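You operate a simulated robot arm through the tools that you are given. There is no shell and no other tool. Be economical: measure what you need, move in short steps, check, and stop when the job is done.

Carry out the task below with a simulated two-armed robot. There is one attempt and no reset: what you move stays moved.

Task
Fetch the stone from the back of the sample bench and set it on top of the green pad there. Stack the carton labelled "Bolts" from the top of the left motor table on top of the carton that says "Washers". Put the blue spanner on the top of the left motor table away on the top of the green trolley. Put the plug on the far mesh table away on the near guard shelf. Take the lid off the jar on the top of the right motor table and lay it down there. Take the pot labelled "Linseed" from the top of the right motor table and leave it on the housing shelf. Take the green tin and leave it on the shelf under the drain valve. Any order will do. Set down upright: pot.

Only the result counts: the job must be done as asked and must still hold three seconds after the hand-in. Knocking over, shifting, dropping, spilling or breaking anything else fails it. A push-on lid holds only when it is set on centred and level and pressed home; a screw cap is set on level and turned clockwise until tight.

Robot
Two 7-joint arms with two-finger parallel grippers on one trunk, on a base that drives. Base frame: it is fixed to the floor where the robot stands at the start and does not move with it; the origin is under the middle of the robot, x ahead of it, y to its left, z up. Readings come in m, rad, newtons and seconds.
The left shoulder is at the start at [0.03, 0.119, 0.96], the right one opposite. With the tool pointing down near the work surface each hand reaches from about 0.22 to 0.66 m from the robot's upright axis, wherever it stands, measured 20 degrees to its own side. Places, roughly: blue spanner [3.5, 4, 0.75]; carton [3, 4.25, 0.75]; green pad (9x6x4 cm) [0.4, 0.7, 0.8]; green tin (6x6x5 cm) [8.9, -2.5, 1.2]; housing shelf (25x17 cm) [3.62, 3.26, 0.98]; jar (6x6x10 cm) [2.9, -1.2, 0.8]; near guard shelf (12x22 cm) [3.38, 4.92, 0.62]; plug (3x3x4 cm) [7.1, 4.5, 0.7]; pot [3, -1, 0.75]; shelf under the drain valve (26x15 cm) [4.84, -1.72, 0.36]; stone (5x4x4 cm) [0.5, 0.1, 0.8]; top of the green trolley [0.9, -0.7, 0.8]. Payload 3.43 kg a hand.
Tool frame (each hand has its own): the origin (TCP) lies between the finger pads and is the grasp point; the fingertips stand 0.03 m ahead of it; z points along the fingers, y is the line along which they close. Largest opening 0.094 m; finger width 0.028, thickness 0.01; the body of the gripper, 0.05 by 0.096 m, starts 0.055 m behind the TCP.
Orientation is that of the tool frame in the base frame, as a unit quaternion [x, y, z, w]. With the fingers straight down and closing along the base's y, the tool's x points along the base's -x, its y along +y and its z along -z.

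Tools
- The arms move only by the tool arm_command. It takes "left_moves", "right_moves" or both (then of equal length, played together; a hand with none holds still); each is a list of rows, each a list of 3 entries, a list of its own where there are three numbers: the shift along the tool's x, y, z in m, then the turn, a rotation vector about the tool's x, y, z in rad, then the opening, from 0 (shut) to 1 (fully open). In form: [[[dx, dy, dz], [wx, wy, wz], hand], ...]. A call has 1 to 10 rows; each row shifts and turns the commanded pose from where the row before left it, along the tool's axes as they then stand. A row lasts 0.2 s, in which the tool goes at most 0.05 m and 0.15 rad; a call with a longer step from one row to the next is refused whole, and so is a gripper value outside its range. Where a pose cannot be reached the arm comes as near as it can. A force on the tool above 40 N (or 10 N above the force at the start of the call, whichever is more), or a blocked arm, ends the call early, and 0.2 s more pass. The fingers move at their own pace (about 0.072 m/s each) and stop on an object; they squeeze with about 24 N. The grip force told is the motor's: it shows also when the fingers shut on nothing. Time passes only in rows, and 0.2 s behind the last, so rows that do not move let the fingers close. The reply holds the time, the measured pose of the TCP, the force on the tool along the base axes, the opening and the grip force, in the units named above and with some noise, with the torque about the TCP (base axes, N m) and any sound that the robot's microphone picked up.
- Cameras (640 x 400 px; columns grow to the right, rows downward): "scene" is now at [0.0399, 0.0034, 1.6818]; the picture's right is [0.03, -1.00, 0.00], its down [-0.78, -0.02, -0.63] and it looks along [0.63, 0.02, -0.78] (base axes); focal length 281 px, centre (320, 200). "left" rides on the left gripper at [0.076, -0.014, -0.103] in its tool frame; the picture's right is [0.18, 0.98, 0.00], its down [-0.75, 0.14, -0.64] and it looks along [-0.63, 0.12, 0.77] (tool axes); focal length 243 px, centre (320, 200). "right" rides on the right gripper at [0.076, 0.014, -0.102] in its tool frame; the picture's right is [-0.18, 0.98, 0.00], its down [-0.75, -0.14, -0.64] and it looks along [-0.63, -0.12, 0.77] (tool axes); focal length 243 px, centre (320, 200). There is no depth. A picture from a camera that has moved, and an enlarged one, comes with that camera's place and axes in the base frame and with its lens. The place of the scene camera against the robot may be out by one fixed shift of up to 0.025 m in any direction.
- snapshot(camera): a new picture of that camera. It takes no simulated time.
- raise_lower(by): slides the trunk up (or, below 0, down) by that many m; the arms and the scene camera ride with it, the base frame stays. It gives what a move gives, with no picture.
- steer(legs): drives the robot by 1 to 6 legs, each [ahead, turn to the left] in m and rad, along the robot's own axes; the way and the turn of a leg run together, so that a leg with both is an arc; at most 1.5 m and 3.142 rad a leg. The arms and the cameras ride along, it lands a little off, and it stops where it bumps. It gives what a move gives.
- head_to(pan, tilt): turns the head with the scene camera to pan (to the left, within 2.496 rad either way) and tilt (down, from -0.506 to 1.204), counted from straight ahead of the robot. It gives what a move gives.
- inspect(camera, box): a new picture of the part [left, top, right, bottom] of that camera's present view, enlarged. It takes no simulated time.
- hand_in(): hands the job in; it is judged then, once.

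Work in short steps. Places have to be worked out from the pictures, the camera data and where the tool is seen: move nearer, look again, correct. Check each grasp and each placing, and mend what went wrong. You have 196 turns and 176 pictures in all, those below and enlarged ones among them. Open the grippers and draw the arms clear of the work before you hand the job in, unless the task says otherwise; then end with one line.

The tools are called after "Emit:" as name(argument=value, ...) on one line, values as JSON. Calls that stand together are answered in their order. arm_command: Moves the arms, as the interface text tells. Its arguments: {"type":"object","properties":{"left_moves":{"type":"array","items":{"type":"array"}},"right_moves":{"type":"array","items":{"type":"array"}}},"required":[]} The other tools are called the same way: raise_lower (by) slides the trunk up or down; steer (legs) drives the base; head_to (pan, tilt) turns the head that bears the scene camera; snapshot (camera) takes a picture; inspect (camera, box) takes an enlarged picture of a part of a camera's view; hand_in () hands the job in.

At the start:

```text
t: 0.0
left_tcp_pos: [0.497, 0.2497, 1.0957]
left_orientation: [0.001, 1.0, 0.0, 0.0]
left_force: [-0.2, 0.5, 0.1]
left_ft_torque: [0.01, -0.02, -0.03]
left_width: 0.094
left_finger_force: 0.0
right_tcp_pos: [0.3531, -0.0822, 1.0169]
right_orientation: [0.002, 1.0, 0.001, 0.0]
right_force: [0.1, -0.1, -0.5]
right_ft_torque: [-0.01, 0.01, 0.03]
right_width: 0.0939
right_finger_force: 0.2
trunk travel left (down, up): [-0.225, 0.185]
robot x, y, heading: [0.0042, 0.0062, 0.003]
head pan, tilt: [0.031, 0.89]
```

scene: 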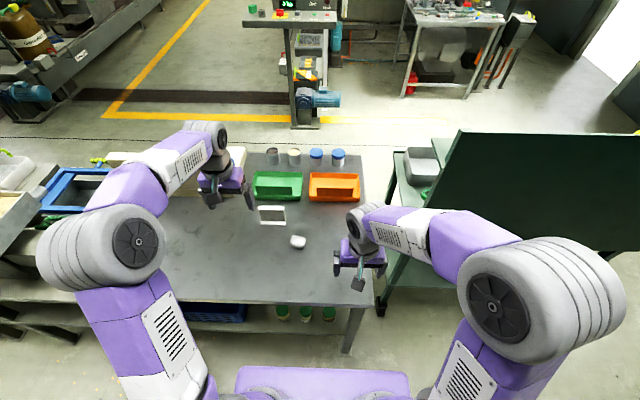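
right: 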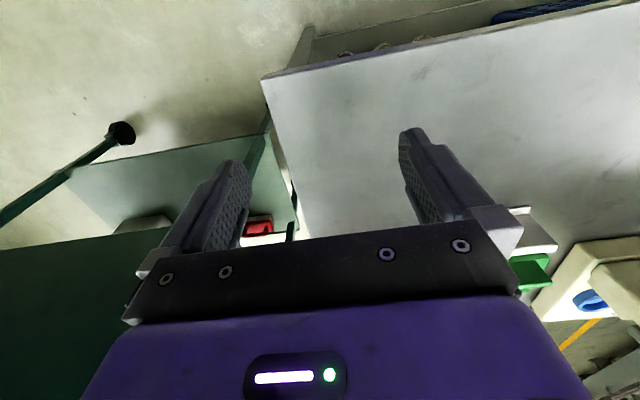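
left: 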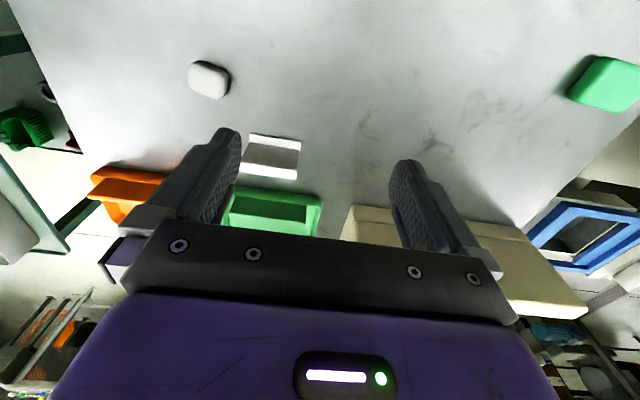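

I judge the stone to be at about [0.55, 0.087] and the pad at about [0.44, 0.69]. I'll move the left hand above the stone to look closer.

Emit:
arm_command(left_moves=[[[-0.009, -0.027, 0.028], [0, 0, 0], 1], [[-0.009, -0.027, 0.028], [0, 0, 0], 1], [[-0.009, -0.027, 0.028], [0, 0, 0], 1], [[-0.009, -0.027, 0.028], [0, 0, 0], 1], [[-0.009, -0.027, 0.028], [0, 0, 0], 1], [[-0.009, -0.027, 0.028], [0, 0, 0], 1]])

Emit:
snapshot(camera="left")

```text
t: 1.4
left_tcp_pos: [0.5498, 0.0867, 0.9261]
left_orientation: [0.002, 1.0, 0.0, 0.0]
left_force: [0.9, 0.0, 0.0]
left_ft_torque: [-0.01, 0.0, 0.02]
left_width: 0.0938
left_finger_force: 0.0
right_tcp_pos: [0.3554, -0.0823, 1.0166]
right_orientation: [0.002, 1.0, 0.0, 0.0]
right_force: [1.0, -0.8, 0.2]
right_ft_torque: [0.0, 0.0, -0.02]
right_width: 0.0938
right_finger_force: 0.0
trunk travel left (down, up): [-0.225, 0.185]
robot x, y, heading: [0.0015, -0.0028, -0.002]
head pan, tilt: [0.031, 0.89]
```

```text
172 pictures are left
camera left: at [0.4741, 0.0719, 1.0283], right [-0.18, 0.98, 0.0], down [0.75, 0.14, 0.64], along [0.63, 0.12, -0.77], focal length 243 px, centre (320, 200)
```

left: 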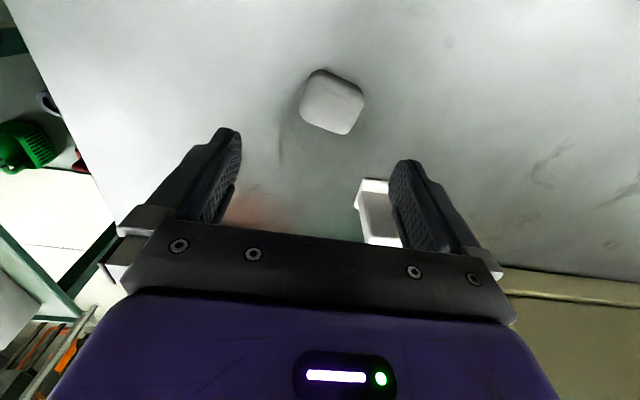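

Triangulating the two views puts the stone at about [0.541, 0.096, 0.80], turned about 22°. I'll rotate, descend and grip.

Emit:
arm_command(left_moves=[[[0.008, 0.009, 0], [0, 0, 0.127], 1], [[0, 0, 0], [0, 0, 0.127], 1], [[0, 0, 0.03], [0, 0, 0.127], 1], [[0, 0, 0.03], [0, 0, 0], 1], [[0, 0, 0.03], [0, 0, 0], 1], [[0, 0, 0.013], [0, 0, 0], 1]])

Emit:
snapshot(camera="left")

```text
t: 2.8
left_tcp_pos: [0.5413, 0.0948, 0.83]
left_orientation: [0.192, 0.981, 0.0, 0.005]
left_force: [-4.6, 3.9, 38.3]
left_ft_torque: [-1.46, 1.36, -0.51]
left_width: 0.0927
left_finger_force: 0.0
right_tcp_pos: [0.3508, -0.082, 1.0193]
right_orientation: [0.001, 1.0, 0.0, 0.001]
right_force: [-0.4, 0.2, -0.2]
right_ft_torque: [0.0, -0.01, -0.01]
right_width: 0.0941
right_finger_force: 0.1
trunk travel left (down, up): [-0.225, 0.185]
robot x, y, heading: [0.0011, -0.0014, -0.004]
head pan, tilt: [0.031, 0.89]
```

```text
171 pictures are left
camera left: at [0.4649, 0.1112, 0.9317], right [0.2, 0.98, 0.0], down [0.74, -0.15, 0.65], along [0.64, -0.13, -0.76], focal length 243 px, centre (320, 200)
```

left: 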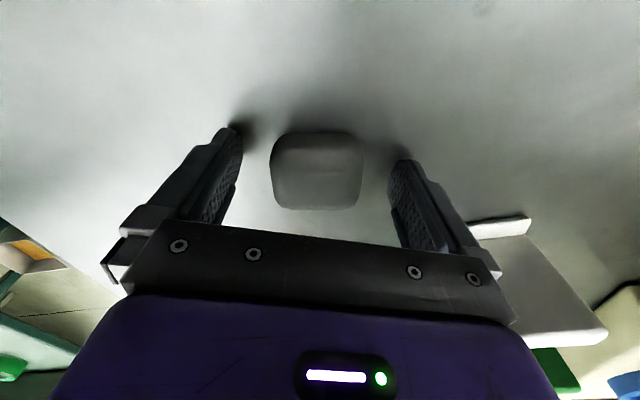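

The fingertips touched the table, so its top is at z≈0.80, and the stone is between the pads. I'll back off slightly, close and lift.

Emit:
arm_command(left_moves=[[[0, 0, -0.012], [0, 0, 0], 1], [[0, 0, 0], [0, 0, 0], 0], [[0, 0, 0], [0, 0, 0], 0], [[0, 0, 0], [0, 0, 0], 0], [[0, 0, -0.04], [0, 0, 0], 0], [[0, 0, -0.04], [0, 0, 0], 0], [[0, 0, -0.04], [0, 0, 0], 0]])

Emit:
snapshot(camera="left")

```text
t: 4.4
left_tcp_pos: [0.5419, 0.098, 0.9566]
left_orientation: [0.192, 0.981, 0.001, 0.0]
left_force: [0.6, 0.6, -1.1]
left_ft_torque: [-0.01, -0.02, 0.0]
left_width: 0.0545
left_finger_force: 24.5
right_tcp_pos: [0.3534, -0.082, 1.0161]
right_orientation: [0.002, 1.0, 0.0, 0.0]
right_force: [-0.7, 0.8, -0.3]
right_ft_torque: [-0.01, 0.0, -0.03]
right_width: 0.0943
right_finger_force: 0.1
trunk travel left (down, up): [-0.225, 0.185]
robot x, y, heading: [-0.0024, 0.0006, 0.003]
head pan, tilt: [0.031, 0.89]
```

```text
170 pictures are left
camera left: at [0.4664, 0.1123, 1.0592], right [0.2, 0.98, 0.0], down [0.75, -0.15, 0.64], along [0.63, -0.13, -0.77], focal length 243 px, centre (320, 200)
```

left: 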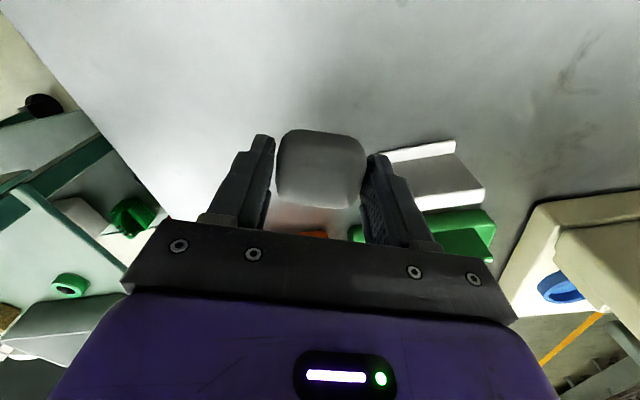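

The stone is held. Before driving sideways along the bench I'll look to the left with the head.

Emit:
head_to(pan=1.2, tilt=0.75)

Emit:
snapshot(camera="scene")

```text
t: 5.8
left_tcp_pos: [0.5425, 0.098, 0.9571]
left_orientation: [0.192, 0.981, 0.0, 0.0]
left_force: [-0.3, -0.9, 0.3]
left_ft_torque: [-0.03, 0.0, 0.02]
left_width: 0.0546
left_finger_force: 24.2
right_tcp_pos: [0.3541, -0.0812, 1.017]
right_orientation: [0.002, 1.0, 0.0, 0.0]
right_force: [-0.1, 0.8, 0.2]
right_ft_torque: [-0.01, 0.0, -0.01]
right_width: 0.0939
right_finger_force: 0.0
trunk travel left (down, up): [-0.225, 0.185]
robot x, y, heading: [-0.0012, -0.0001, -0.004]
head pan, tilt: [1.201, 0.75]
```

```text
169 pictures are left
camera scene: at [-0.006, 0.0783, 1.6928], right [0.93, -0.36, 0.0], down [-0.25, -0.64, -0.73], along [0.26, 0.68, -0.68], focal length 281 px, centre (320, 200)
```

scene: 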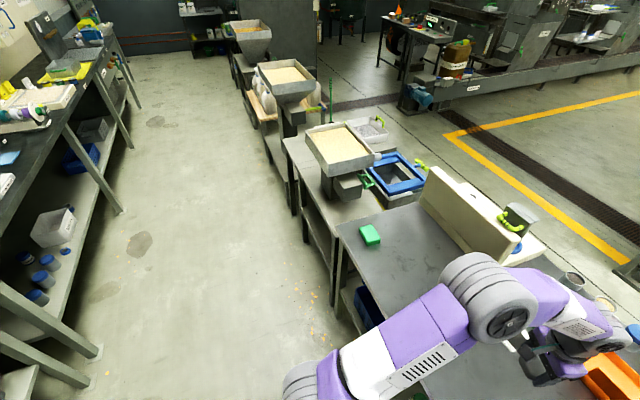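

The aisle is clear. I'll back up a little, turn left, drive along the bench, turn back and move in again.

Emit:
steer(legs=[[-0.1, 0], [0, 1.571], [0.38, 0], [0, -1.571], [0.08, 0]])

Emit:
head_to(pan=0.5, tilt=0.9)

Emit:
snapshot(camera="scene")

Emit:
snapshot(camera="left")

```text
t: 17.2
left_tcp_pos: [0.5218, 0.4753, 0.956]
left_orientation: [0.188, 0.982, 0.001, 0.0]
left_force: [0.0, 0.4, -1.8]
left_ft_torque: [0.01, 0.03, -0.02]
left_width: 0.0541
left_finger_force: 23.5
right_tcp_pos: [0.3341, 0.2964, 1.0168]
right_orientation: [-0.001, 1.0, 0.001, -0.001]
right_force: [-0.9, 0.1, 0.4]
right_ft_torque: [-0.01, 0.0, 0.03]
right_width: 0.0941
right_finger_force: 0.0
trunk travel left (down, up): [-0.225, 0.185]
robot x, y, heading: [-0.0208, 0.3741, 0.007]
head pan, tilt: [1.201, 0.75]
```

```text
t: 18.3
left_tcp_pos: [0.521, 0.4751, 0.9566]
left_orientation: [0.188, 0.982, 0.0, 0.0]
left_force: [0.8, 0.2, -1.5]
left_ft_torque: [0.0, -0.02, 0.01]
left_width: 0.054
left_finger_force: 23.7
right_tcp_pos: [0.3355, 0.2949, 1.0179]
right_orientation: [0.0, 1.0, 0.0, 0.0]
right_force: [-0.3, 0.1, 1.1]
right_ft_torque: [0.02, 0.01, 0.03]
right_width: 0.0941
right_finger_force: 0.0
trunk travel left (down, up): [-0.225, 0.185]
robot x, y, heading: [-0.0225, 0.3718, 0.006]
head pan, tilt: [0.499, 0.901]
```

```text
168 pictures are left
camera scene: at [0.0095, 0.4131, 1.6809], right [0.48, -0.87, 0.0], down [-0.69, -0.38, -0.62], along [0.54, 0.3, -0.78], focal length 281 px, centre (320, 200)
```

scene: 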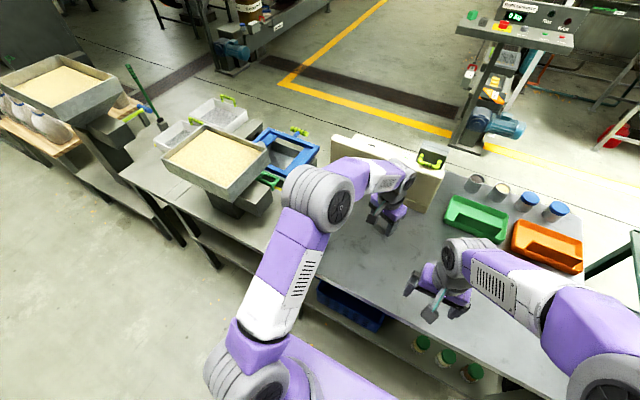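

```text
167 pictures are left
camera left: at [0.4458, 0.4906, 1.0586], right [0.19, 0.98, 0.0], down [0.75, -0.15, 0.64], along [0.63, -0.12, -0.77], focal length 243 px, centre (320, 200)
```

left: 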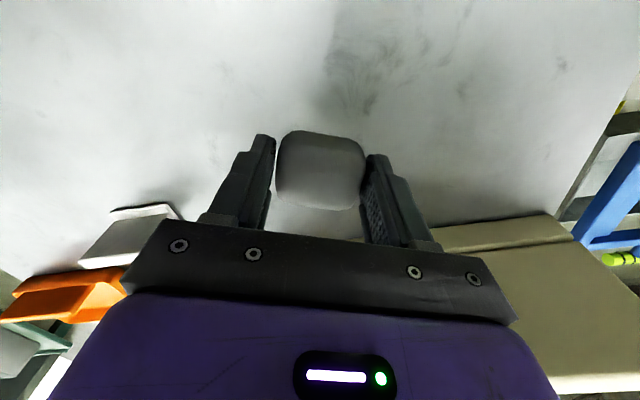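

The arm hides the pad. I'll move the hand toward it and look with the wrist camera.

Emit:
arm_command(left_moves=[[[0.03, 0.02, 0], [0, 0, 0], 0], [[0.03, 0.02, 0], [0, 0, 0], 0], [[0.03, 0.02, -0.005], [0, 0, 0], 0], [[0.03, 0.02, -0.005], [0, 0, 0], 0]])

Emit:
snapshot(camera="left")

```text
t: 19.3
left_tcp_pos: [0.4386, 0.5955, 0.9658]
left_orientation: [0.188, 0.982, 0.0, 0.001]
left_force: [-0.1, -1.6, -2.0]
left_ft_torque: [-0.01, 0.02, -0.01]
left_width: 0.0541
left_finger_force: 23.9
right_tcp_pos: [0.3345, 0.2966, 1.0167]
right_orientation: [-0.001, 1.0, 0.0, -0.001]
right_force: [-1.1, 0.8, 0.1]
right_ft_torque: [-0.06, 0.0, -0.02]
right_width: 0.0942
right_finger_force: 0.0
trunk travel left (down, up): [-0.225, 0.185]
robot x, y, heading: [-0.0205, 0.3756, 0.004]
head pan, tilt: [0.499, 0.901]
```

```text
166 pictures are left
camera left: at [0.3631, 0.6098, 1.0692], right [0.19, 0.98, 0.0], down [0.75, -0.15, 0.64], along [0.63, -0.12, -0.77], focal length 243 px, centre (320, 200)
```

left: 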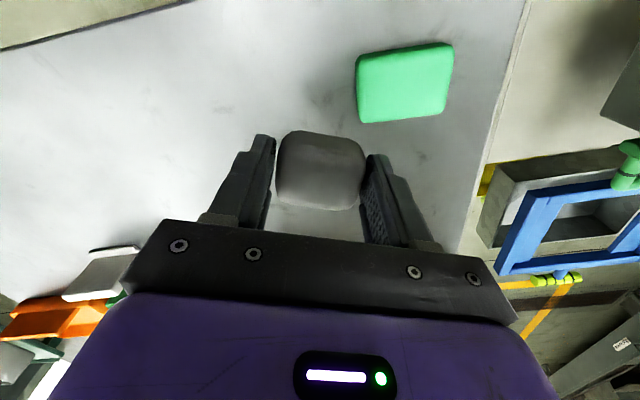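

The pad top centre is at about [0.432, 0.673, 0.84]. I'll move above it and lower until the stone is just at its surface.

Emit:
arm_command(left_moves=[[[0.018, 0.035, 0], [0, 0, 0], 0], [[0.018, 0.035, 0], [0, 0, 0], 0], [[0, 0, 0.03], [0, 0, 0], 0], [[0, 0, 0.03], [0, 0, 0], 0], [[0, 0, 0.016], [0, 0, 0], 0]])

Emit:
snapshot(camera="left")

```text
t: 20.5
left_tcp_pos: [0.4327, 0.6733, 0.8894]
left_orientation: [0.188, 0.982, 0.0, -0.001]
left_force: [0.1, -0.3, -0.6]
left_ft_torque: [0.01, -0.01, 0.01]
left_width: 0.0541
left_finger_force: 24.3
right_tcp_pos: [0.3356, 0.2964, 1.0169]
right_orientation: [0.0, 1.0, 0.0, -0.001]
right_force: [-0.6, -0.7, -0.3]
right_ft_torque: [0.02, 0.01, 0.0]
right_width: 0.094
right_finger_force: 0.1
trunk travel left (down, up): [-0.225, 0.185]
robot x, y, heading: [-0.0229, 0.3766, 0.004]
head pan, tilt: [0.499, 0.901]
```

```text
165 pictures are left
camera left: at [0.3566, 0.6872, 0.9925], right [0.19, 0.98, 0.0], down [0.75, -0.15, 0.64], along [0.63, -0.12, -0.77], focal length 243 px, centre (320, 200)
```

left: 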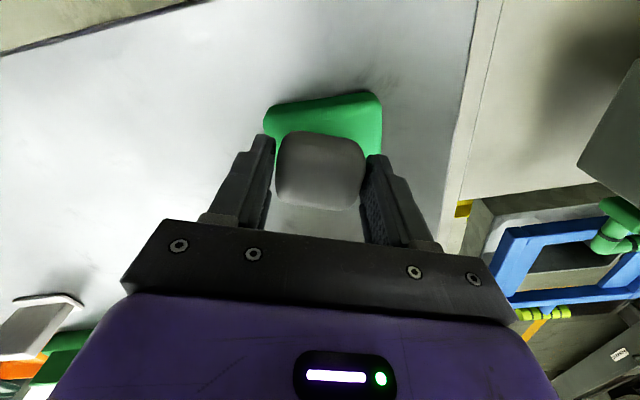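

The stone is over the pad and centred. I'll lower 12 mm, release and rise.

Emit:
arm_command(left_moves=[[[0, 0, 0.007], [0, 0, 0], 0], [[0, 0, 0.005], [0, 0, 0], 0], [[0, 0, 0], [0, 0, 0], 0.8], [[0, 0, 0], [0, 0, 0], 0.8], [[0, 0, -0.04], [0, 0, 0], 0.8], [[0, 0, -0.04], [0, 0, 0], 0.8], [[0, 0, -0.04], [0, 0, 0], 0.8]])

Emit:
snapshot(camera="left")

```text
t: 22.1
left_tcp_pos: [0.4326, 0.6697, 0.9986]
left_orientation: [0.19, 0.982, 0.0, 0.0]
left_force: [1.2, 0.0, -1.0]
left_ft_torque: [-0.01, 0.0, -0.03]
left_width: 0.0753
left_finger_force: 0.0
right_tcp_pos: [0.3342, 0.2953, 1.0177]
right_orientation: [-0.001, 1.0, 0.0, 0.0]
right_force: [-0.3, 0.5, 0.1]
right_ft_torque: [0.01, -0.04, -0.01]
right_width: 0.0941
right_finger_force: 0.2
trunk travel left (down, up): [-0.225, 0.185]
robot x, y, heading: [-0.0207, 0.3743, 0.002]
head pan, tilt: [0.499, 0.901]
```

```text
164 pictures are left
camera left: at [0.3573, 0.6861, 1.1015], right [0.19, 0.98, 0.0], down [0.75, -0.15, 0.64], along [0.63, -0.12, -0.77], focal length 243 px, centre (320, 200)
```

left: 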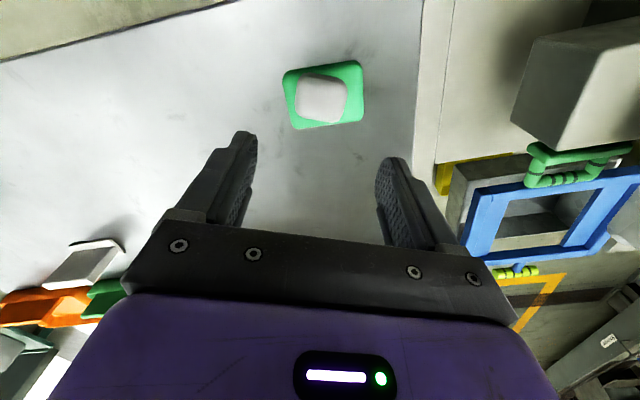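

The stone lies on the pad. I'll retract the left arm and survey the way to the right motor table.

Emit:
arm_command(left_moves=[[[0.012, -0.036, -0.02], [0, 0, -0.076], 1], [[0.012, -0.036, -0.02], [0, 0, -0.076], 1], [[0.012, -0.036, -0.02], [0, 0, -0.076], 1], [[0.012, -0.036, -0.02], [0, 0, -0.076], 1], [[0.012, -0.036, -0.02], [0, 0, -0.076], 1]])

Emit:
head_to(pan=-0.5, tilt=0.35)

Emit:
snapshot(camera="scene")

Emit:
head_to(pan=-1.5, tilt=0.5)

Emit:
snapshot(camera="scene")

Emit:
head_to(pan=0.5, tilt=0.3)

Emit:
snapshot(camera="scene")

```text
t: 23.3
left_tcp_pos: [0.3323, 0.5097, 1.0986]
left_orientation: [-0.001, 1.0, 0.002, 0.0]
left_force: [0.7, -0.3, -1.6]
left_ft_torque: [0.0, -0.01, 0.02]
left_width: 0.0939
left_finger_force: 0.0
right_tcp_pos: [0.3337, 0.2952, 1.0177]
right_orientation: [-0.001, 1.0, 0.0, 0.0]
right_force: [0.4, 0.2, 0.1]
right_ft_torque: [0.01, -0.02, 0.0]
right_width: 0.0941
right_finger_force: 0.0
trunk travel left (down, up): [-0.225, 0.185]
robot x, y, heading: [-0.0195, 0.374, 0.004]
head pan, tilt: [0.499, 0.901]
```

```text
t: 24.5
left_tcp_pos: [0.3329, 0.5115, 1.0991]
left_orientation: [0.001, 1.0, 0.0, -0.001]
left_force: [0.0, 0.3, -0.7]
left_ft_torque: [-0.05, -0.02, 0.02]
left_width: 0.0939
left_finger_force: 0.1
right_tcp_pos: [0.3339, 0.2961, 1.0173]
right_orientation: [-0.001, 1.0, 0.0, 0.0]
right_force: [-0.5, -0.3, -0.5]
right_ft_torque: [0.01, 0.0, -0.02]
right_width: 0.094
right_finger_force: 0.1
trunk travel left (down, up): [-0.225, 0.185]
robot x, y, heading: [-0.026, 0.3762, 0.009]
head pan, tilt: [-0.499, 0.351]
```

```text
163 pictures are left
camera scene: at [0.0254, 0.3324, 1.7284], right [-0.47, -0.88, 0.0], down [-0.3, 0.16, -0.94], along [0.83, -0.44, -0.34], focal length 281 px, centre (320, 200)
```

scene: 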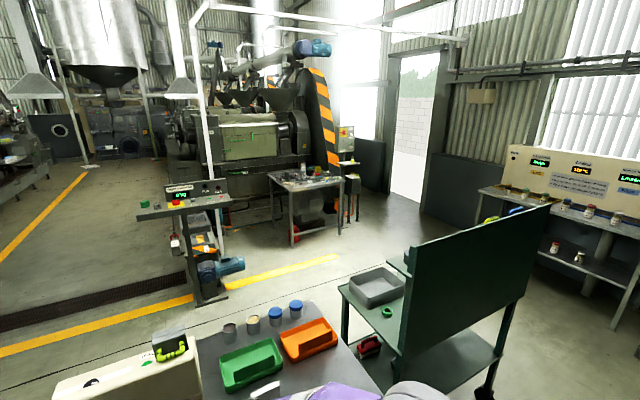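

```text
t: 25.8
left_tcp_pos: [0.333, 0.5121, 1.0982]
left_orientation: [0.001, 1.0, 0.0, 0.0]
left_force: [0.6, -0.5, 0.2]
left_ft_torque: [0.02, 0.0, 0.03]
left_width: 0.0937
left_finger_force: 0.1
right_tcp_pos: [0.3344, 0.2972, 1.0171]
right_orientation: [-0.001, 1.0, 0.0, 0.0]
right_force: [-0.1, 1.3, -0.3]
right_ft_torque: [-0.02, 0.02, -0.01]
right_width: 0.0945
right_finger_force: 0.1
trunk travel left (down, up): [-0.225, 0.185]
robot x, y, heading: [-0.0181, 0.3764, 0.009]
head pan, tilt: [-1.499, 0.499]
```

```text
162 pictures are left
camera scene: at [-0.0495, 0.2857, 1.7148], right [-1.0, -0.08, 0.0], down [-0.04, 0.48, -0.88], along [0.07, -0.88, -0.48], focal length 281 px, centre (320, 200)
```

scene: 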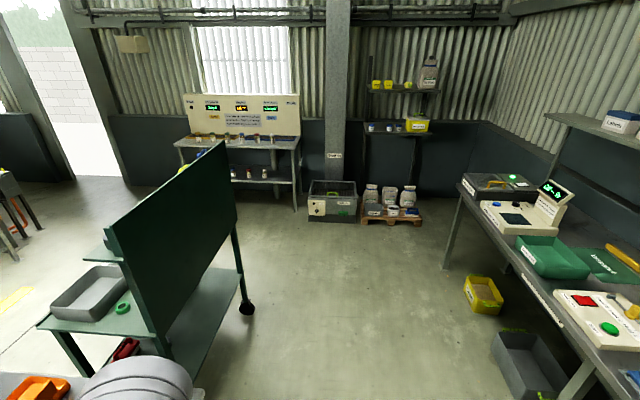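

```text
t: 27.7
left_tcp_pos: [0.333, 0.5116, 1.0985]
left_orientation: [0.0, 1.0, 0.001, 0.0]
left_force: [0.4, -0.3, -0.1]
left_ft_torque: [0.03, 0.02, -0.03]
left_width: 0.0941
left_finger_force: 0.1
right_tcp_pos: [0.3341, 0.2962, 1.0169]
right_orientation: [0.0, 1.0, 0.0, 0.0]
right_force: [0.4, 0.7, -0.7]
right_ft_torque: [0.01, -0.04, -0.02]
right_width: 0.0941
right_finger_force: 0.0
trunk travel left (down, up): [-0.225, 0.185]
robot x, y, heading: [-0.0226, 0.3757, 0.009]
head pan, tilt: [0.499, 0.3]
```

```text
161 pictures are left
camera scene: at [0.0251, 0.4216, 1.7332], right [0.48, -0.88, 0.0], down [-0.26, -0.14, -0.96], along [0.84, 0.46, -0.3], focal length 281 px, centre (320, 200)
```

scene: 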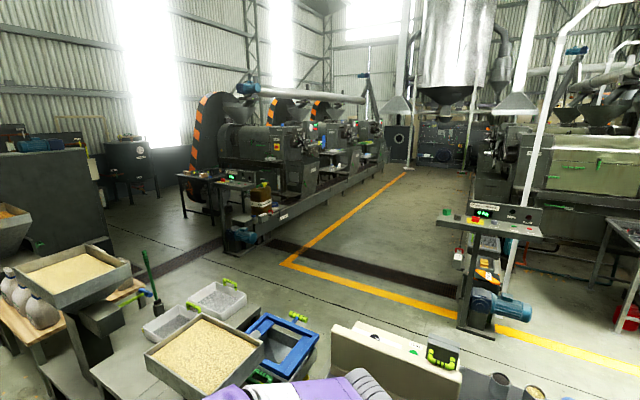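

The right motor table stands at about x 2.75–3.4, y −0.7 to −1.45. I'll drive round the south end of the trolley along y ≈ −1.8.

Emit:
steer(legs=[[-0.25, 0], [0, -1.571], [1.1, 0], [1.1, 0], [0, 1.571], [1.0, 0]])

Emit:
head_to(pan=0.3, tilt=0.35)

Emit:
snapshot(camera="scene")

```text
t: 52.5
left_tcp_pos: [1.0908, -1.7213, 1.0986]
left_orientation: [0.01, 1.0, -0.001, 0.0]
left_force: [0.0, 0.2, -0.2]
left_ft_torque: [0.02, 0.0, 0.01]
left_width: 0.0942
left_finger_force: 0.0
right_tcp_pos: [1.0864, -1.9364, 1.0166]
right_orientation: [0.009, 1.0, 0.0, 0.0]
right_force: [-0.1, 0.6, -0.3]
right_ft_torque: [0.0, -0.01, -0.03]
right_width: 0.0939
right_finger_force: 0.0
trunk travel left (down, up): [-0.225, 0.185]
robot x, y, heading: [0.7343, -1.8542, -0.015]
head pan, tilt: [0.499, 0.3]
```

```text
t: 53.2
left_tcp_pos: [1.0894, -1.721, 1.0981]
left_orientation: [0.01, 1.0, 0.0, 0.0]
left_force: [-0.5, -0.9, -0.8]
left_ft_torque: [0.0, -0.02, -0.02]
left_width: 0.0941
left_finger_force: 0.0
right_tcp_pos: [1.0863, -1.9365, 1.0171]
right_orientation: [0.009, 1.0, 0.0, 0.0]
right_force: [-0.5, -0.4, 0.1]
right_ft_torque: [0.01, -0.02, 0.0]
right_width: 0.0939
right_finger_force: 0.1
trunk travel left (down, up): [-0.225, 0.185]
robot x, y, heading: [0.73, -1.8491, -0.012]
head pan, tilt: [0.3, 0.351]
```

```text
160 pictures are left
camera scene: at [0.7866, -1.8217, 1.7285], right [0.28, -0.96, 0.0], down [-0.33, -0.1, -0.94], along [0.9, 0.27, -0.34], focal length 281 px, centre (320, 200)
```

scene: 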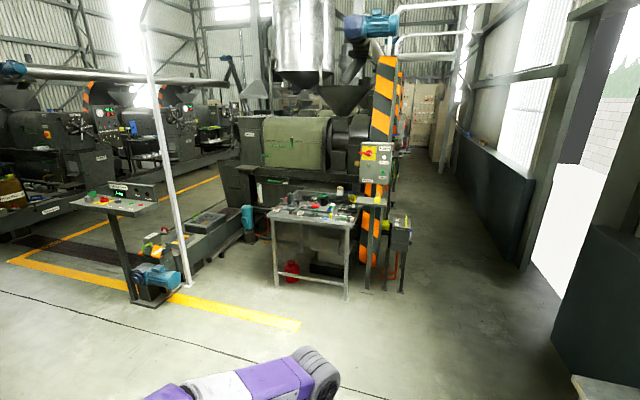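

The way is clear, so I'll drive toward the front of the right motor table.

Emit:
steer(legs=[[0, 0.47], [1.5, 0], [0, -0.458]])

Emit:
head_to(pan=0.0, tilt=0.7)

Emit:
snapshot(camera="scene")

```text
t: 63.3
left_tcp_pos: [2.4208, -1.0505, 1.098]
left_orientation: [0.001, 1.0, 0.0, 0.0]
left_force: [0.7, -0.6, 0.3]
left_ft_torque: [0.01, 0.0, 0.02]
left_width: 0.094
left_finger_force: 0.0
right_tcp_pos: [2.4238, -1.266, 1.0171]
right_orientation: [-0.001, 1.0, -0.001, -0.001]
right_force: [-0.4, -0.2, -0.3]
right_ft_torque: [-0.03, 0.0, 0.0]
right_width: 0.094
right_finger_force: 0.1
trunk travel left (down, up): [-0.225, 0.185]
robot x, y, heading: [2.0681, -1.1803, 0.007]
head pan, tilt: [0.3, 0.351]
```

```text
t: 64.1
left_tcp_pos: [2.4211, -1.0506, 1.0998]
left_orientation: [0.0, 1.0, 0.0, 0.0]
left_force: [0.1, -0.9, 0.1]
left_ft_torque: [-0.02, 0.01, -0.03]
left_width: 0.094
left_finger_force: 0.1
right_tcp_pos: [2.4228, -1.2658, 1.0177]
right_orientation: [-0.001, 1.0, 0.0, 0.0]
right_force: [0.2, 0.4, 0.4]
right_ft_torque: [-0.02, -0.01, 0.02]
right_width: 0.094
right_finger_force: 0.0
trunk travel left (down, up): [-0.225, 0.185]
robot x, y, heading: [2.069, -1.1825, 0.005]
head pan, tilt: [0.0, 0.7]
```

```text
159 pictures are left
camera scene: at [2.1171, -1.1846, 1.6971], right [0.01, -1.0, 0.0], down [-0.64, 0.0, -0.77], along [0.77, 0.01, -0.64], focal length 281 px, centre (320, 200)
```

scene: 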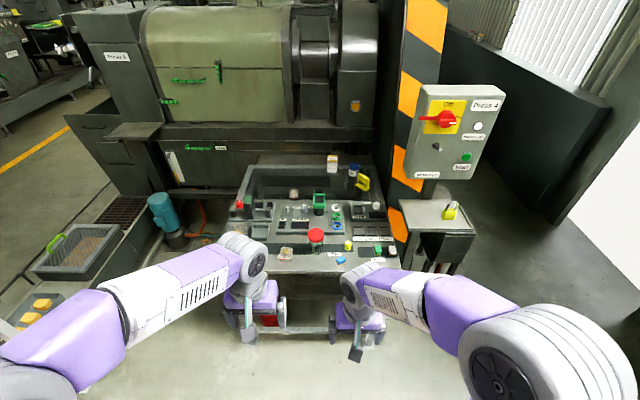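

Emit:
inspect(camera="scene", box=[220, 140, 420, 280])

```text
2.86 times, centred on (320, 210) of scene
camera zoom: at [2.1171, -1.1846, 1.6971], right [0.01, -1.0, 0.0], down [-0.64, 0.0, -0.77], along [0.77, 0.01, -0.64], focal length 802 px, centre (320, 171)
```

zoom: 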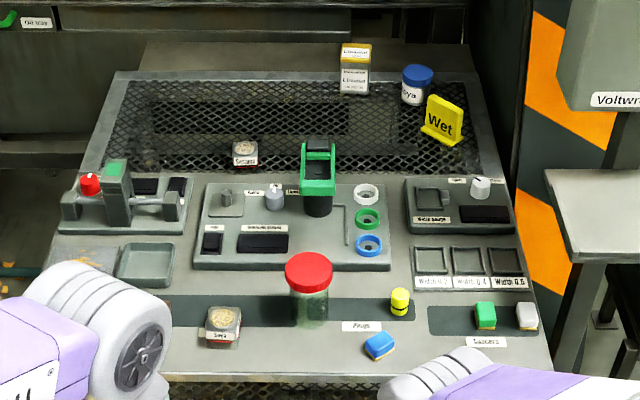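

The jar with the red lid is at about [2.89, −1.16]. I'll zoom in to read the pot labels.

Emit:
inspect(camera="scene", box=[275, 150, 375, 212])

Emit:
inspect(camera="scene", box=[260, 220, 380, 290])

```text
6.40 times, centred on (325, 181) of scene
camera zoom: at [2.1171, -1.1846, 1.6971], right [0.01, -1.0, 0.0], down [-0.64, 0.0, -0.77], along [0.77, 0.01, -0.64], focal length 1796 px, centre (288, 322)
```

zoom: 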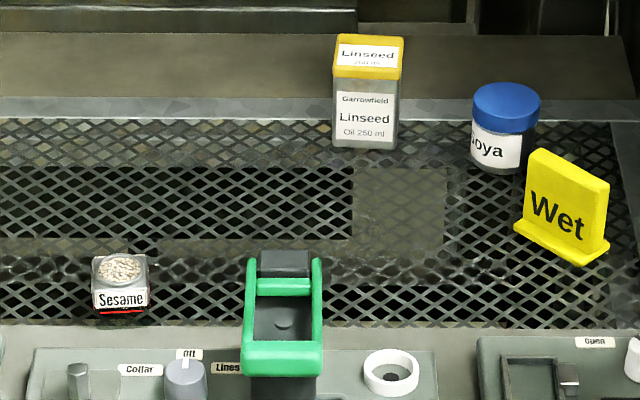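

```text
5.33 times, centred on (320, 255) of scene
camera zoom: at [2.1171, -1.1846, 1.6971], right [0.01, -1.0, 0.0], down [-0.64, 0.0, -0.77], along [0.77, 0.01, -0.64], focal length 1497 px, centre (320, -93)
```

zoom: 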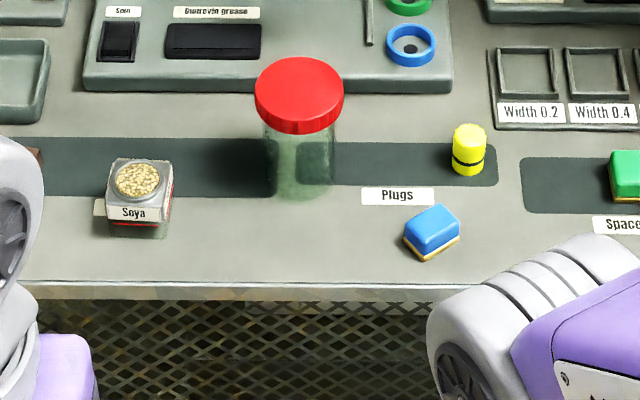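

There is a Linseed oil bottle at the back, but an open seed pot labelled "Linseed" may be hidden behind my arm. I'll check with the wrist cameras.

Emit:
snapshot(camera="left")

Emit:
steer(legs=[[0, 0.5]])

Emit:
head_to(pan=-0.5, tilt=0.75)

Emit:
snapshot(camera="scene")

```text
155 pictures are left
camera left: at [2.3459, -1.0651, 1.2011], right [-0.18, 0.98, 0.0], down [0.75, 0.14, 0.64], along [0.63, 0.12, -0.77], focal length 243 px, centre (320, 200)
```

left: 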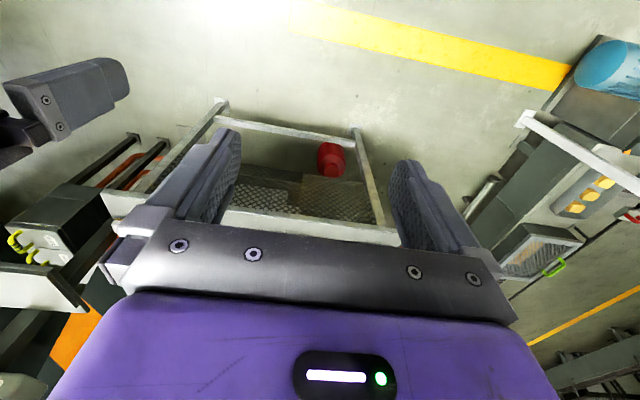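

```text
t: 65.9
left_tcp_pos: [2.314, -0.8977, 1.0983]
left_orientation: [-0.246, 0.969, -0.001, 0.0]
left_force: [-0.6, 0.1, 0.1]
left_ft_torque: [0.03, 0.0, -0.02]
left_width: 0.0943
left_finger_force: 0.1
right_tcp_pos: [2.4183, -1.0868, 1.0167]
right_orientation: [-0.247, 0.969, -0.001, 0.0]
right_force: [1.0, -0.2, 0.4]
right_ft_torque: [-0.01, 0.01, -0.01]
right_width: 0.0938
right_finger_force: 0.1
trunk travel left (down, up): [-0.225, 0.185]
robot x, y, heading: [2.067, -1.1843, 0.505]
head pan, tilt: [0.0, 0.7]
```

```text
t: 66.8
left_tcp_pos: [2.3143, -0.897, 1.0989]
left_orientation: [-0.245, 0.97, 0.0, 0.0]
left_force: [-0.3, 0.1, -1.1]
left_ft_torque: [0.01, 0.04, 0.0]
left_width: 0.0941
left_finger_force: 0.1
right_tcp_pos: [2.4183, -1.0883, 1.0174]
right_orientation: [-0.246, 0.969, 0.0, 0.0]
right_force: [-0.5, 0.4, 0.0]
right_ft_torque: [0.0, 0.03, -0.03]
right_width: 0.0938
right_finger_force: 0.0
trunk travel left (down, up): [-0.225, 0.185]
robot x, y, heading: [2.0679, -1.1849, 0.502]
head pan, tilt: [-0.499, 0.75]
```

```text
154 pictures are left
camera scene: at [2.1187, -1.1991, 1.6928], right [0.0, -1.0, 0.0], down [-0.68, 0.0, -0.73], along [0.73, 0.0, -0.68], focal length 281 px, centre (320, 200)
```

scene: 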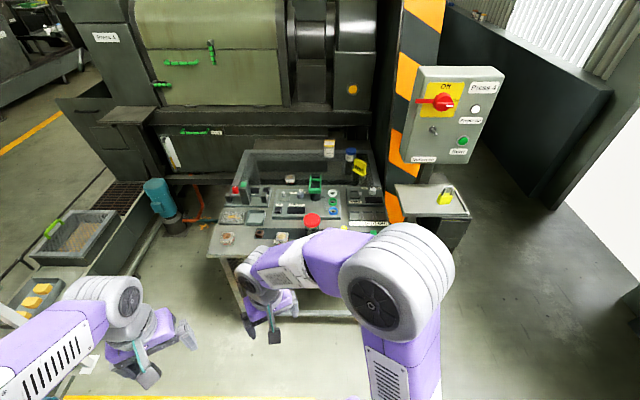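

Emit:
inspect(camera="scene", box=[200, 195, 310, 265])

```text
5.71 times, centred on (255, 230) of scene
camera zoom: at [2.1187, -1.1991, 1.6928], right [0.0, -1.0, 0.0], down [-0.68, 0.0, -0.73], along [0.73, 0.0, -0.68], focal length 1604 px, centre (691, 29)
```

zoom: 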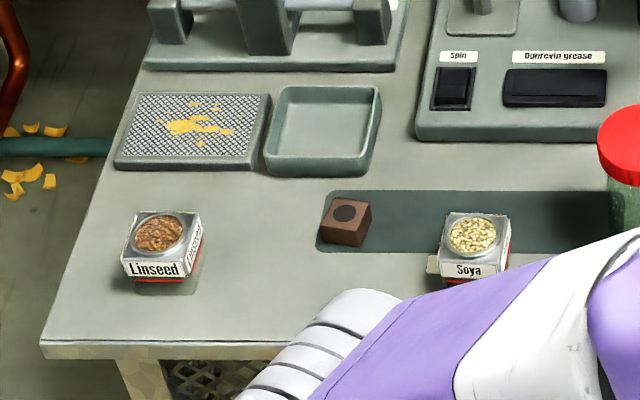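

The open "Linseed" pot is at about [2.88, −0.81], near the front-left corner. The lid comes first, so I'll drive up to the table.

Emit:
steer(legs=[[0, -0.23], [0.33, 0], [0, -0.275]])

Emit:
head_to(pan=0.0, tilt=0.95)

Emit:
snapshot(camera="scene")

Emit:
snapshot(camera="right")

Emit:
snapshot(camera="left")

```text
t: 70.7
left_tcp_pos: [2.7376, -0.9665, 1.0996]
left_orientation: [0.004, 1.0, 0.0, 0.0]
left_force: [0.5, 0.0, 0.0]
left_ft_torque: [-0.02, 0.03, -0.02]
left_width: 0.0941
left_finger_force: 0.0
right_tcp_pos: [2.7368, -1.1805, 1.018]
right_orientation: [0.004, 1.0, 0.001, 0.0]
right_force: [-0.2, -0.2, 0.5]
right_ft_torque: [0.05, 0.02, 0.0]
right_width: 0.0939
right_finger_force: 0.0
trunk travel left (down, up): [-0.225, 0.185]
robot x, y, heading: [2.3801, -1.0992, 0.001]
head pan, tilt: [-0.499, 0.75]
```

```text
t: 71.7
left_tcp_pos: [2.7376, -0.966, 1.0977]
left_orientation: [0.004, 1.0, 0.0, 0.0]
left_force: [0.4, -0.1, 0.1]
left_ft_torque: [-0.01, 0.02, -0.01]
left_width: 0.0938
left_finger_force: 0.0
right_tcp_pos: [2.7365, -1.1813, 1.017]
right_orientation: [0.005, 1.0, 0.0, 0.0]
right_force: [-0.1, 0.4, 0.2]
right_ft_torque: [-0.01, 0.01, 0.02]
right_width: 0.0941
right_finger_force: 0.1
trunk travel left (down, up): [-0.225, 0.185]
robot x, y, heading: [2.3856, -1.0946, -0.001]
head pan, tilt: [0.0, 0.949]
```

```text
152 pictures are left
camera scene: at [2.4192, -1.0979, 1.6773], right [0.0, -1.0, 0.0], down [-0.81, 0.0, -0.58], along [0.58, 0.0, -0.81], focal length 281 px, centre (320, 200)
```

scene: 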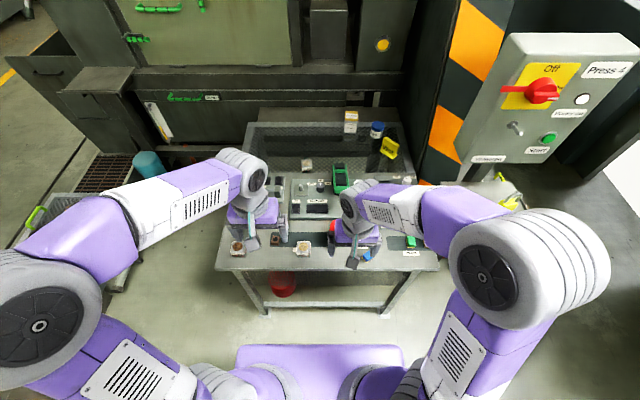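

```text
151 pictures are left
camera right: at [2.6613, -1.1676, 1.1194], right [0.19, 0.98, 0.0], down [0.75, -0.15, 0.64], along [0.63, -0.12, -0.77], focal length 243 px, centre (320, 200)
```

right: 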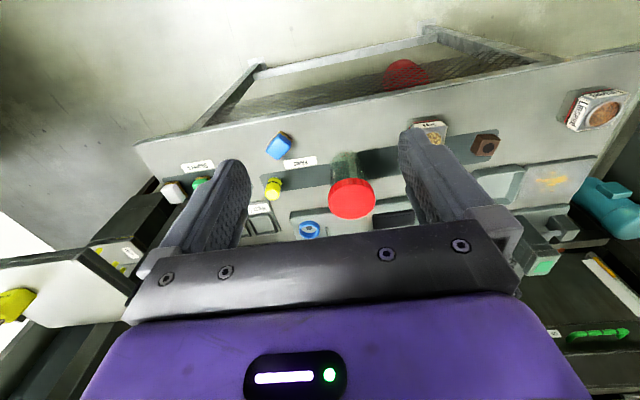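

```text
150 pictures are left
camera left: at [2.6613, -0.9802, 1.2011], right [-0.18, 0.98, 0.0], down [0.75, 0.13, 0.64], along [0.63, 0.11, -0.77], focal length 243 px, centre (320, 200)
```

left: 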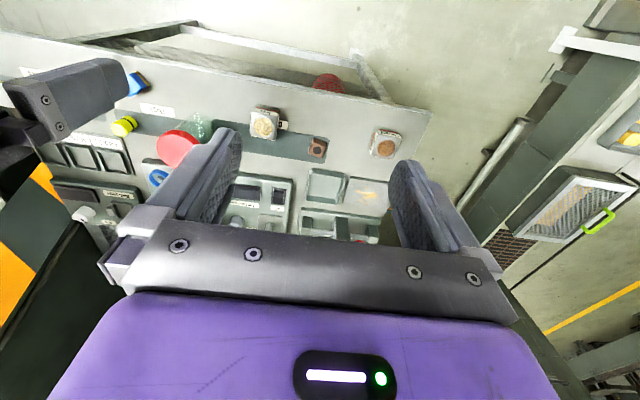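

Triangulation gives the lid top at [2.879, −1.166, 0.858]. I'll take the right hand to just above it.

Emit:
arm_command(right_moves=[[[-0.0285, 0.003, 0.015], [0, 0, 0], 1], [[-0.0285, 0.003, 0.015], [0, 0, 0], 1], [[-0.0285, 0.003, 0.015], [0, 0, 0], 1], [[-0.0285, 0.003, 0.025], [0, 0, 0], 1], [[-0.0285, 0.003, 0.027], [0, 0, 0], 1]])

Emit:
snapshot(camera="right")

```text
t: 72.9
left_tcp_pos: [2.7385, -0.9657, 1.0999]
left_orientation: [0.005, 1.0, 0.0, 0.0]
left_force: [0.2, 0.6, 0.3]
left_ft_torque: [0.0, 0.02, 0.02]
left_width: 0.0939
left_finger_force: 0.0
right_tcp_pos: [2.8803, -1.1674, 0.9196]
right_orientation: [0.004, 1.0, 0.001, 0.0]
right_force: [-0.2, -0.1, -0.3]
right_ft_torque: [0.01, 0.01, -0.01]
right_width: 0.0939
right_finger_force: 0.2
trunk travel left (down, up): [-0.225, 0.185]
robot x, y, heading: [2.3842, -1.0999, -0.004]
head pan, tilt: [0.0, 0.949]
```

```text
149 pictures are left
camera right: at [2.8048, -1.1538, 1.0222], right [0.19, 0.98, 0.0], down [0.75, -0.15, 0.64], along [0.63, -0.12, -0.77], focal length 243 px, centre (320, 200)
```

right: 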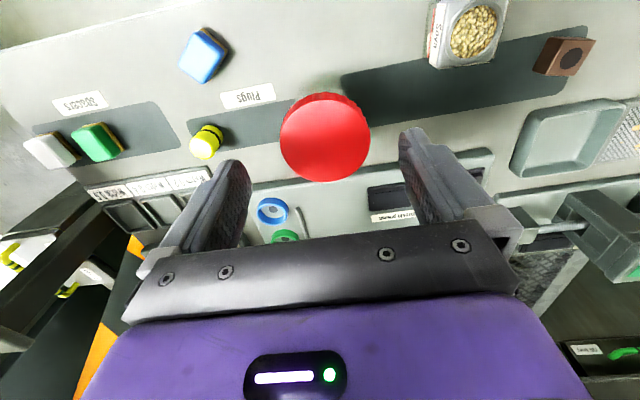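

The lid is centred, at about [2.884, −1.165]. I'll descend, grip it and try a tiny 4 mm lift.

Emit:
arm_command(right_moves=[[[-0.004, 0.002, 0.02], [0, 0, 0], 1], [[0, 0, 0.02], [0, 0, 0], 1], [[0, 0, 0.017], [0, 0, 0], 1], [[0, 0, 0], [0, 0, 0], 0], [[0, 0, 0], [0, 0, 0], 0], [[0, 0, 0], [0, 0, 0], 0]])

Emit:
snapshot(camera="right")

```text
t: 74.3
left_tcp_pos: [2.7368, -0.9661, 1.099]
left_orientation: [0.004, 1.0, 0.001, 0.0]
left_force: [-0.3, 0.4, 0.0]
left_ft_torque: [0.02, 0.0, 0.0]
left_width: 0.094
left_finger_force: 0.1
right_tcp_pos: [2.8821, -1.1662, 0.8626]
right_orientation: [0.003, 1.0, 0.0, -0.001]
right_force: [1.0, -0.3, -0.3]
right_ft_torque: [0.03, -0.02, 0.07]
right_width: 0.0646
right_finger_force: 24.1
trunk travel left (down, up): [-0.225, 0.185]
robot x, y, heading: [2.3828, -1.1017, -0.001]
head pan, tilt: [0.0, 0.949]
```

```text
148 pictures are left
camera right: at [2.8076, -1.1519, 0.9658], right [0.19, 0.98, 0.0], down [0.75, -0.15, 0.64], along [0.63, -0.12, -0.77], focal length 243 px, centre (320, 200)
```

right: 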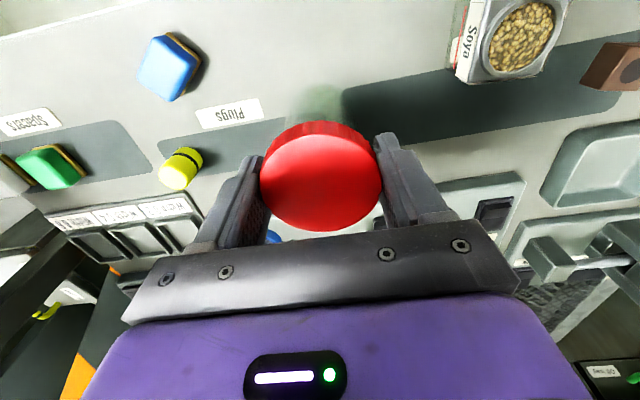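

The lid is gripped (width 0.0646). I'll lift 4 mm and watch the force.

Emit:
arm_command(right_moves=[[[0, 0, -0.002], [0, 0, 0], 0], [[0, 0, -0.002], [0, 0, 0], 0]])

Emit:
snapshot(camera="right")

```text
t: 74.9
left_tcp_pos: [2.7384, -0.966, 1.0985]
left_orientation: [0.004, 1.0, 0.0, 0.0]
left_force: [1.3, 0.2, -0.8]
left_ft_torque: [-0.02, 0.02, 0.0]
left_width: 0.094
left_finger_force: 0.0
right_tcp_pos: [2.8826, -1.1651, 0.8668]
right_orientation: [0.004, 1.0, 0.0, 0.0]
right_force: [-0.9, 1.0, -1.3]
right_ft_torque: [-0.03, 0.0, 0.02]
right_width: 0.0646
right_finger_force: 24.2
trunk travel left (down, up): [-0.225, 0.185]
robot x, y, heading: [2.3832, -1.0985, -0.004]
head pan, tilt: [0.0, 0.949]
```

```text
147 pictures are left
camera right: at [2.8077, -1.1518, 0.9697], right [0.19, 0.98, 0.0], down [0.75, -0.15, 0.64], along [0.63, -0.12, -0.77], focal length 243 px, centre (320, 200)
```

right: 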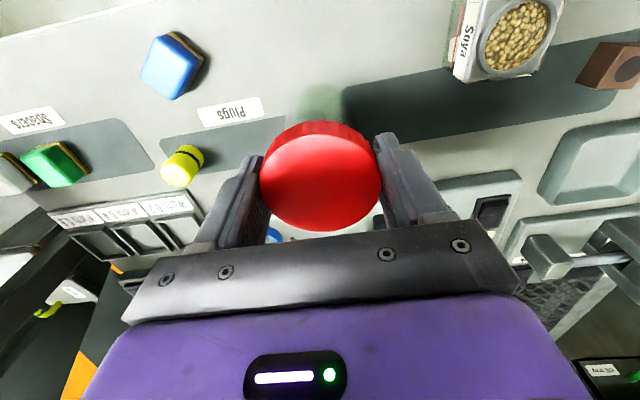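

The pull met no resistance. I'll look with the left camera to see whether the jar rose with the lid.

Emit:
inspect(camera="left", box=[100, 90, 260, 190])

Emit:
arm_command(right_moves=[[[0, 0, -0.004], [0, 0, 0], 0], [[0, 0, 0], [0, 0, 0], 0]])

Emit:
inspect(camera="left", box=[100, 90, 260, 190])

```text
4.00 times, centred on (180, 140) of left
camera zoom: at [2.6613, -0.9801, 1.2011], right [-0.18, 0.98, 0.0], down [0.75, 0.13, 0.64], along [0.63, 0.11, -0.77], focal length 970 px, centre (880, 440)
```

zoom: 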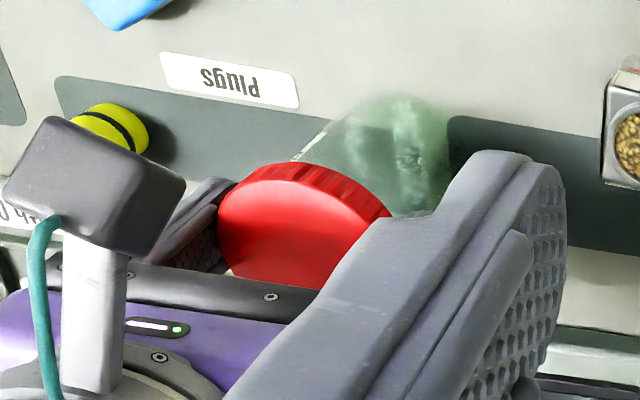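

```text
t: 75.5
left_tcp_pos: [2.7379, -0.9665, 1.0983]
left_orientation: [0.005, 1.0, 0.0, 0.0]
left_force: [-0.4, -0.4, -0.3]
left_ft_torque: [0.02, 0.01, -0.04]
left_width: 0.0941
left_finger_force: 0.0
right_tcp_pos: [2.8831, -1.1655, 0.8721]
right_orientation: [0.004, 1.0, 0.0, -0.001]
right_force: [-0.3, -0.5, -1.2]
right_ft_torque: [-0.01, -0.01, 0.04]
right_width: 0.0648
right_finger_force: 23.8
trunk travel left (down, up): [-0.225, 0.185]
robot x, y, heading: [2.3829, -1.0973, -0.004]
head pan, tilt: [0.0, 0.949]
```

```text
4.00 times, centred on (180, 140) of left
camera zoom: at [2.6614, -0.9801, 1.2011], right [-0.18, 0.98, 0.0], down [0.75, 0.13, 0.64], along [0.63, 0.11, -0.77], focal length 970 px, centre (880, 440)
```

zoom: 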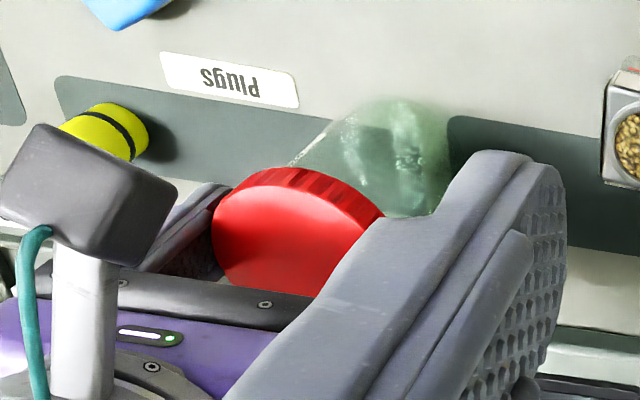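

The jar seems to lift with its lid, so it needs holding. I'll set it back down and regrip the lid slightly higher, and start turning the left hand to a forward-tilted pose so it can hold the jar body.

Emit:
arm_command(right_moves=[[[0, 0, 0.004], [0, 0, 0], 0], [[0, 0, 0.0045], [0, 0, 0], 0], [[0, 0, 0], [0, 0, 0], 0], [[0, 0, 0], [0, 0, 0], 1], [[0, 0, 0], [0, 0, 0], 1], [[0, 0, -0.007], [0, 0, 0], 1], [[0, 0, 0], [0, 0, 0], 1], [[0, 0, 0], [0, 0, 0], 1], [[0, 0, 0], [0, 0, 0], 1], [[0, 0, 0], [0, 0, 0], 1]], left_moves=[[[0, 0, 0], [0, 0, 0.145], 1], [[0, 0, 0], [0, 0, 0.145], 1], [[0, 0, 0], [0, 0, 0.145], 1], [[0, 0, 0], [0, -0.137, 0], 1], [[0, 0, 0], [0, -0.137, 0], 1], [[0, 0, 0], [0, -0.137, 0], 1], [[0, 0, 0], [0, -0.137, 0], 1], [[0, 0, 0], [0, -0.137, 0], 1], [[0, 0, 0], [0, -0.137, 0], 1], [[0, 0, 0], [0, -0.137, 0], 1]])

Emit:
snapshot(camera="scene")

Emit:
snapshot(camera="left")

```text
t: 77.7
left_tcp_pos: [2.7722, -0.9592, 1.121]
left_orientation: [0.196, 0.865, -0.102, 0.451]
left_force: [-0.4, -0.2, 0.8]
left_ft_torque: [-0.02, -0.01, 0.0]
left_width: 0.0938
left_finger_force: 0.1
left hand out of reach, approached as far as the arm can: row 9, 10
right_tcp_pos: [2.884, -1.1656, 0.8695]
right_orientation: [0.004, 1.0, 0.0, 0.001]
right_force: [0.5, 0.2, 0.2]
right_ft_torque: [0.04, -0.02, 0.0]
right_width: 0.0941
right_finger_force: 0.1
trunk travel left (down, up): [-0.225, 0.185]
robot x, y, heading: [2.3805, -1.0977, 0.005]
head pan, tilt: [0.0, 0.949]
```

```text
144 pictures are left
camera scene: at [2.4194, -1.0973, 1.6773], right [0.0, -1.0, 0.0], down [-0.81, 0.0, -0.58], along [0.58, 0.0, -0.81], focal length 281 px, centre (320, 200)
```

scene: 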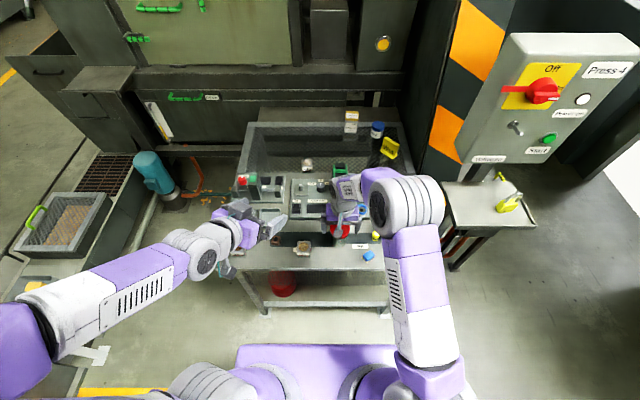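

```text
143 pictures are left
camera left: at [2.6499, -0.9186, 1.1172], right [0.33, 0.93, -0.15], down [-0.02, 0.17, 0.99], along [0.94, -0.32, 0.08], focal length 243 px, centre (320, 200)
```

left: 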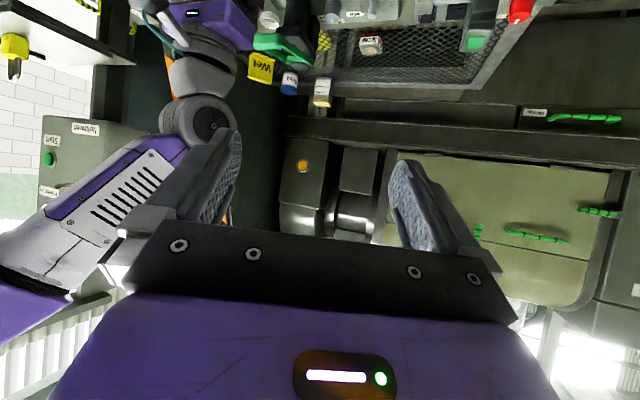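

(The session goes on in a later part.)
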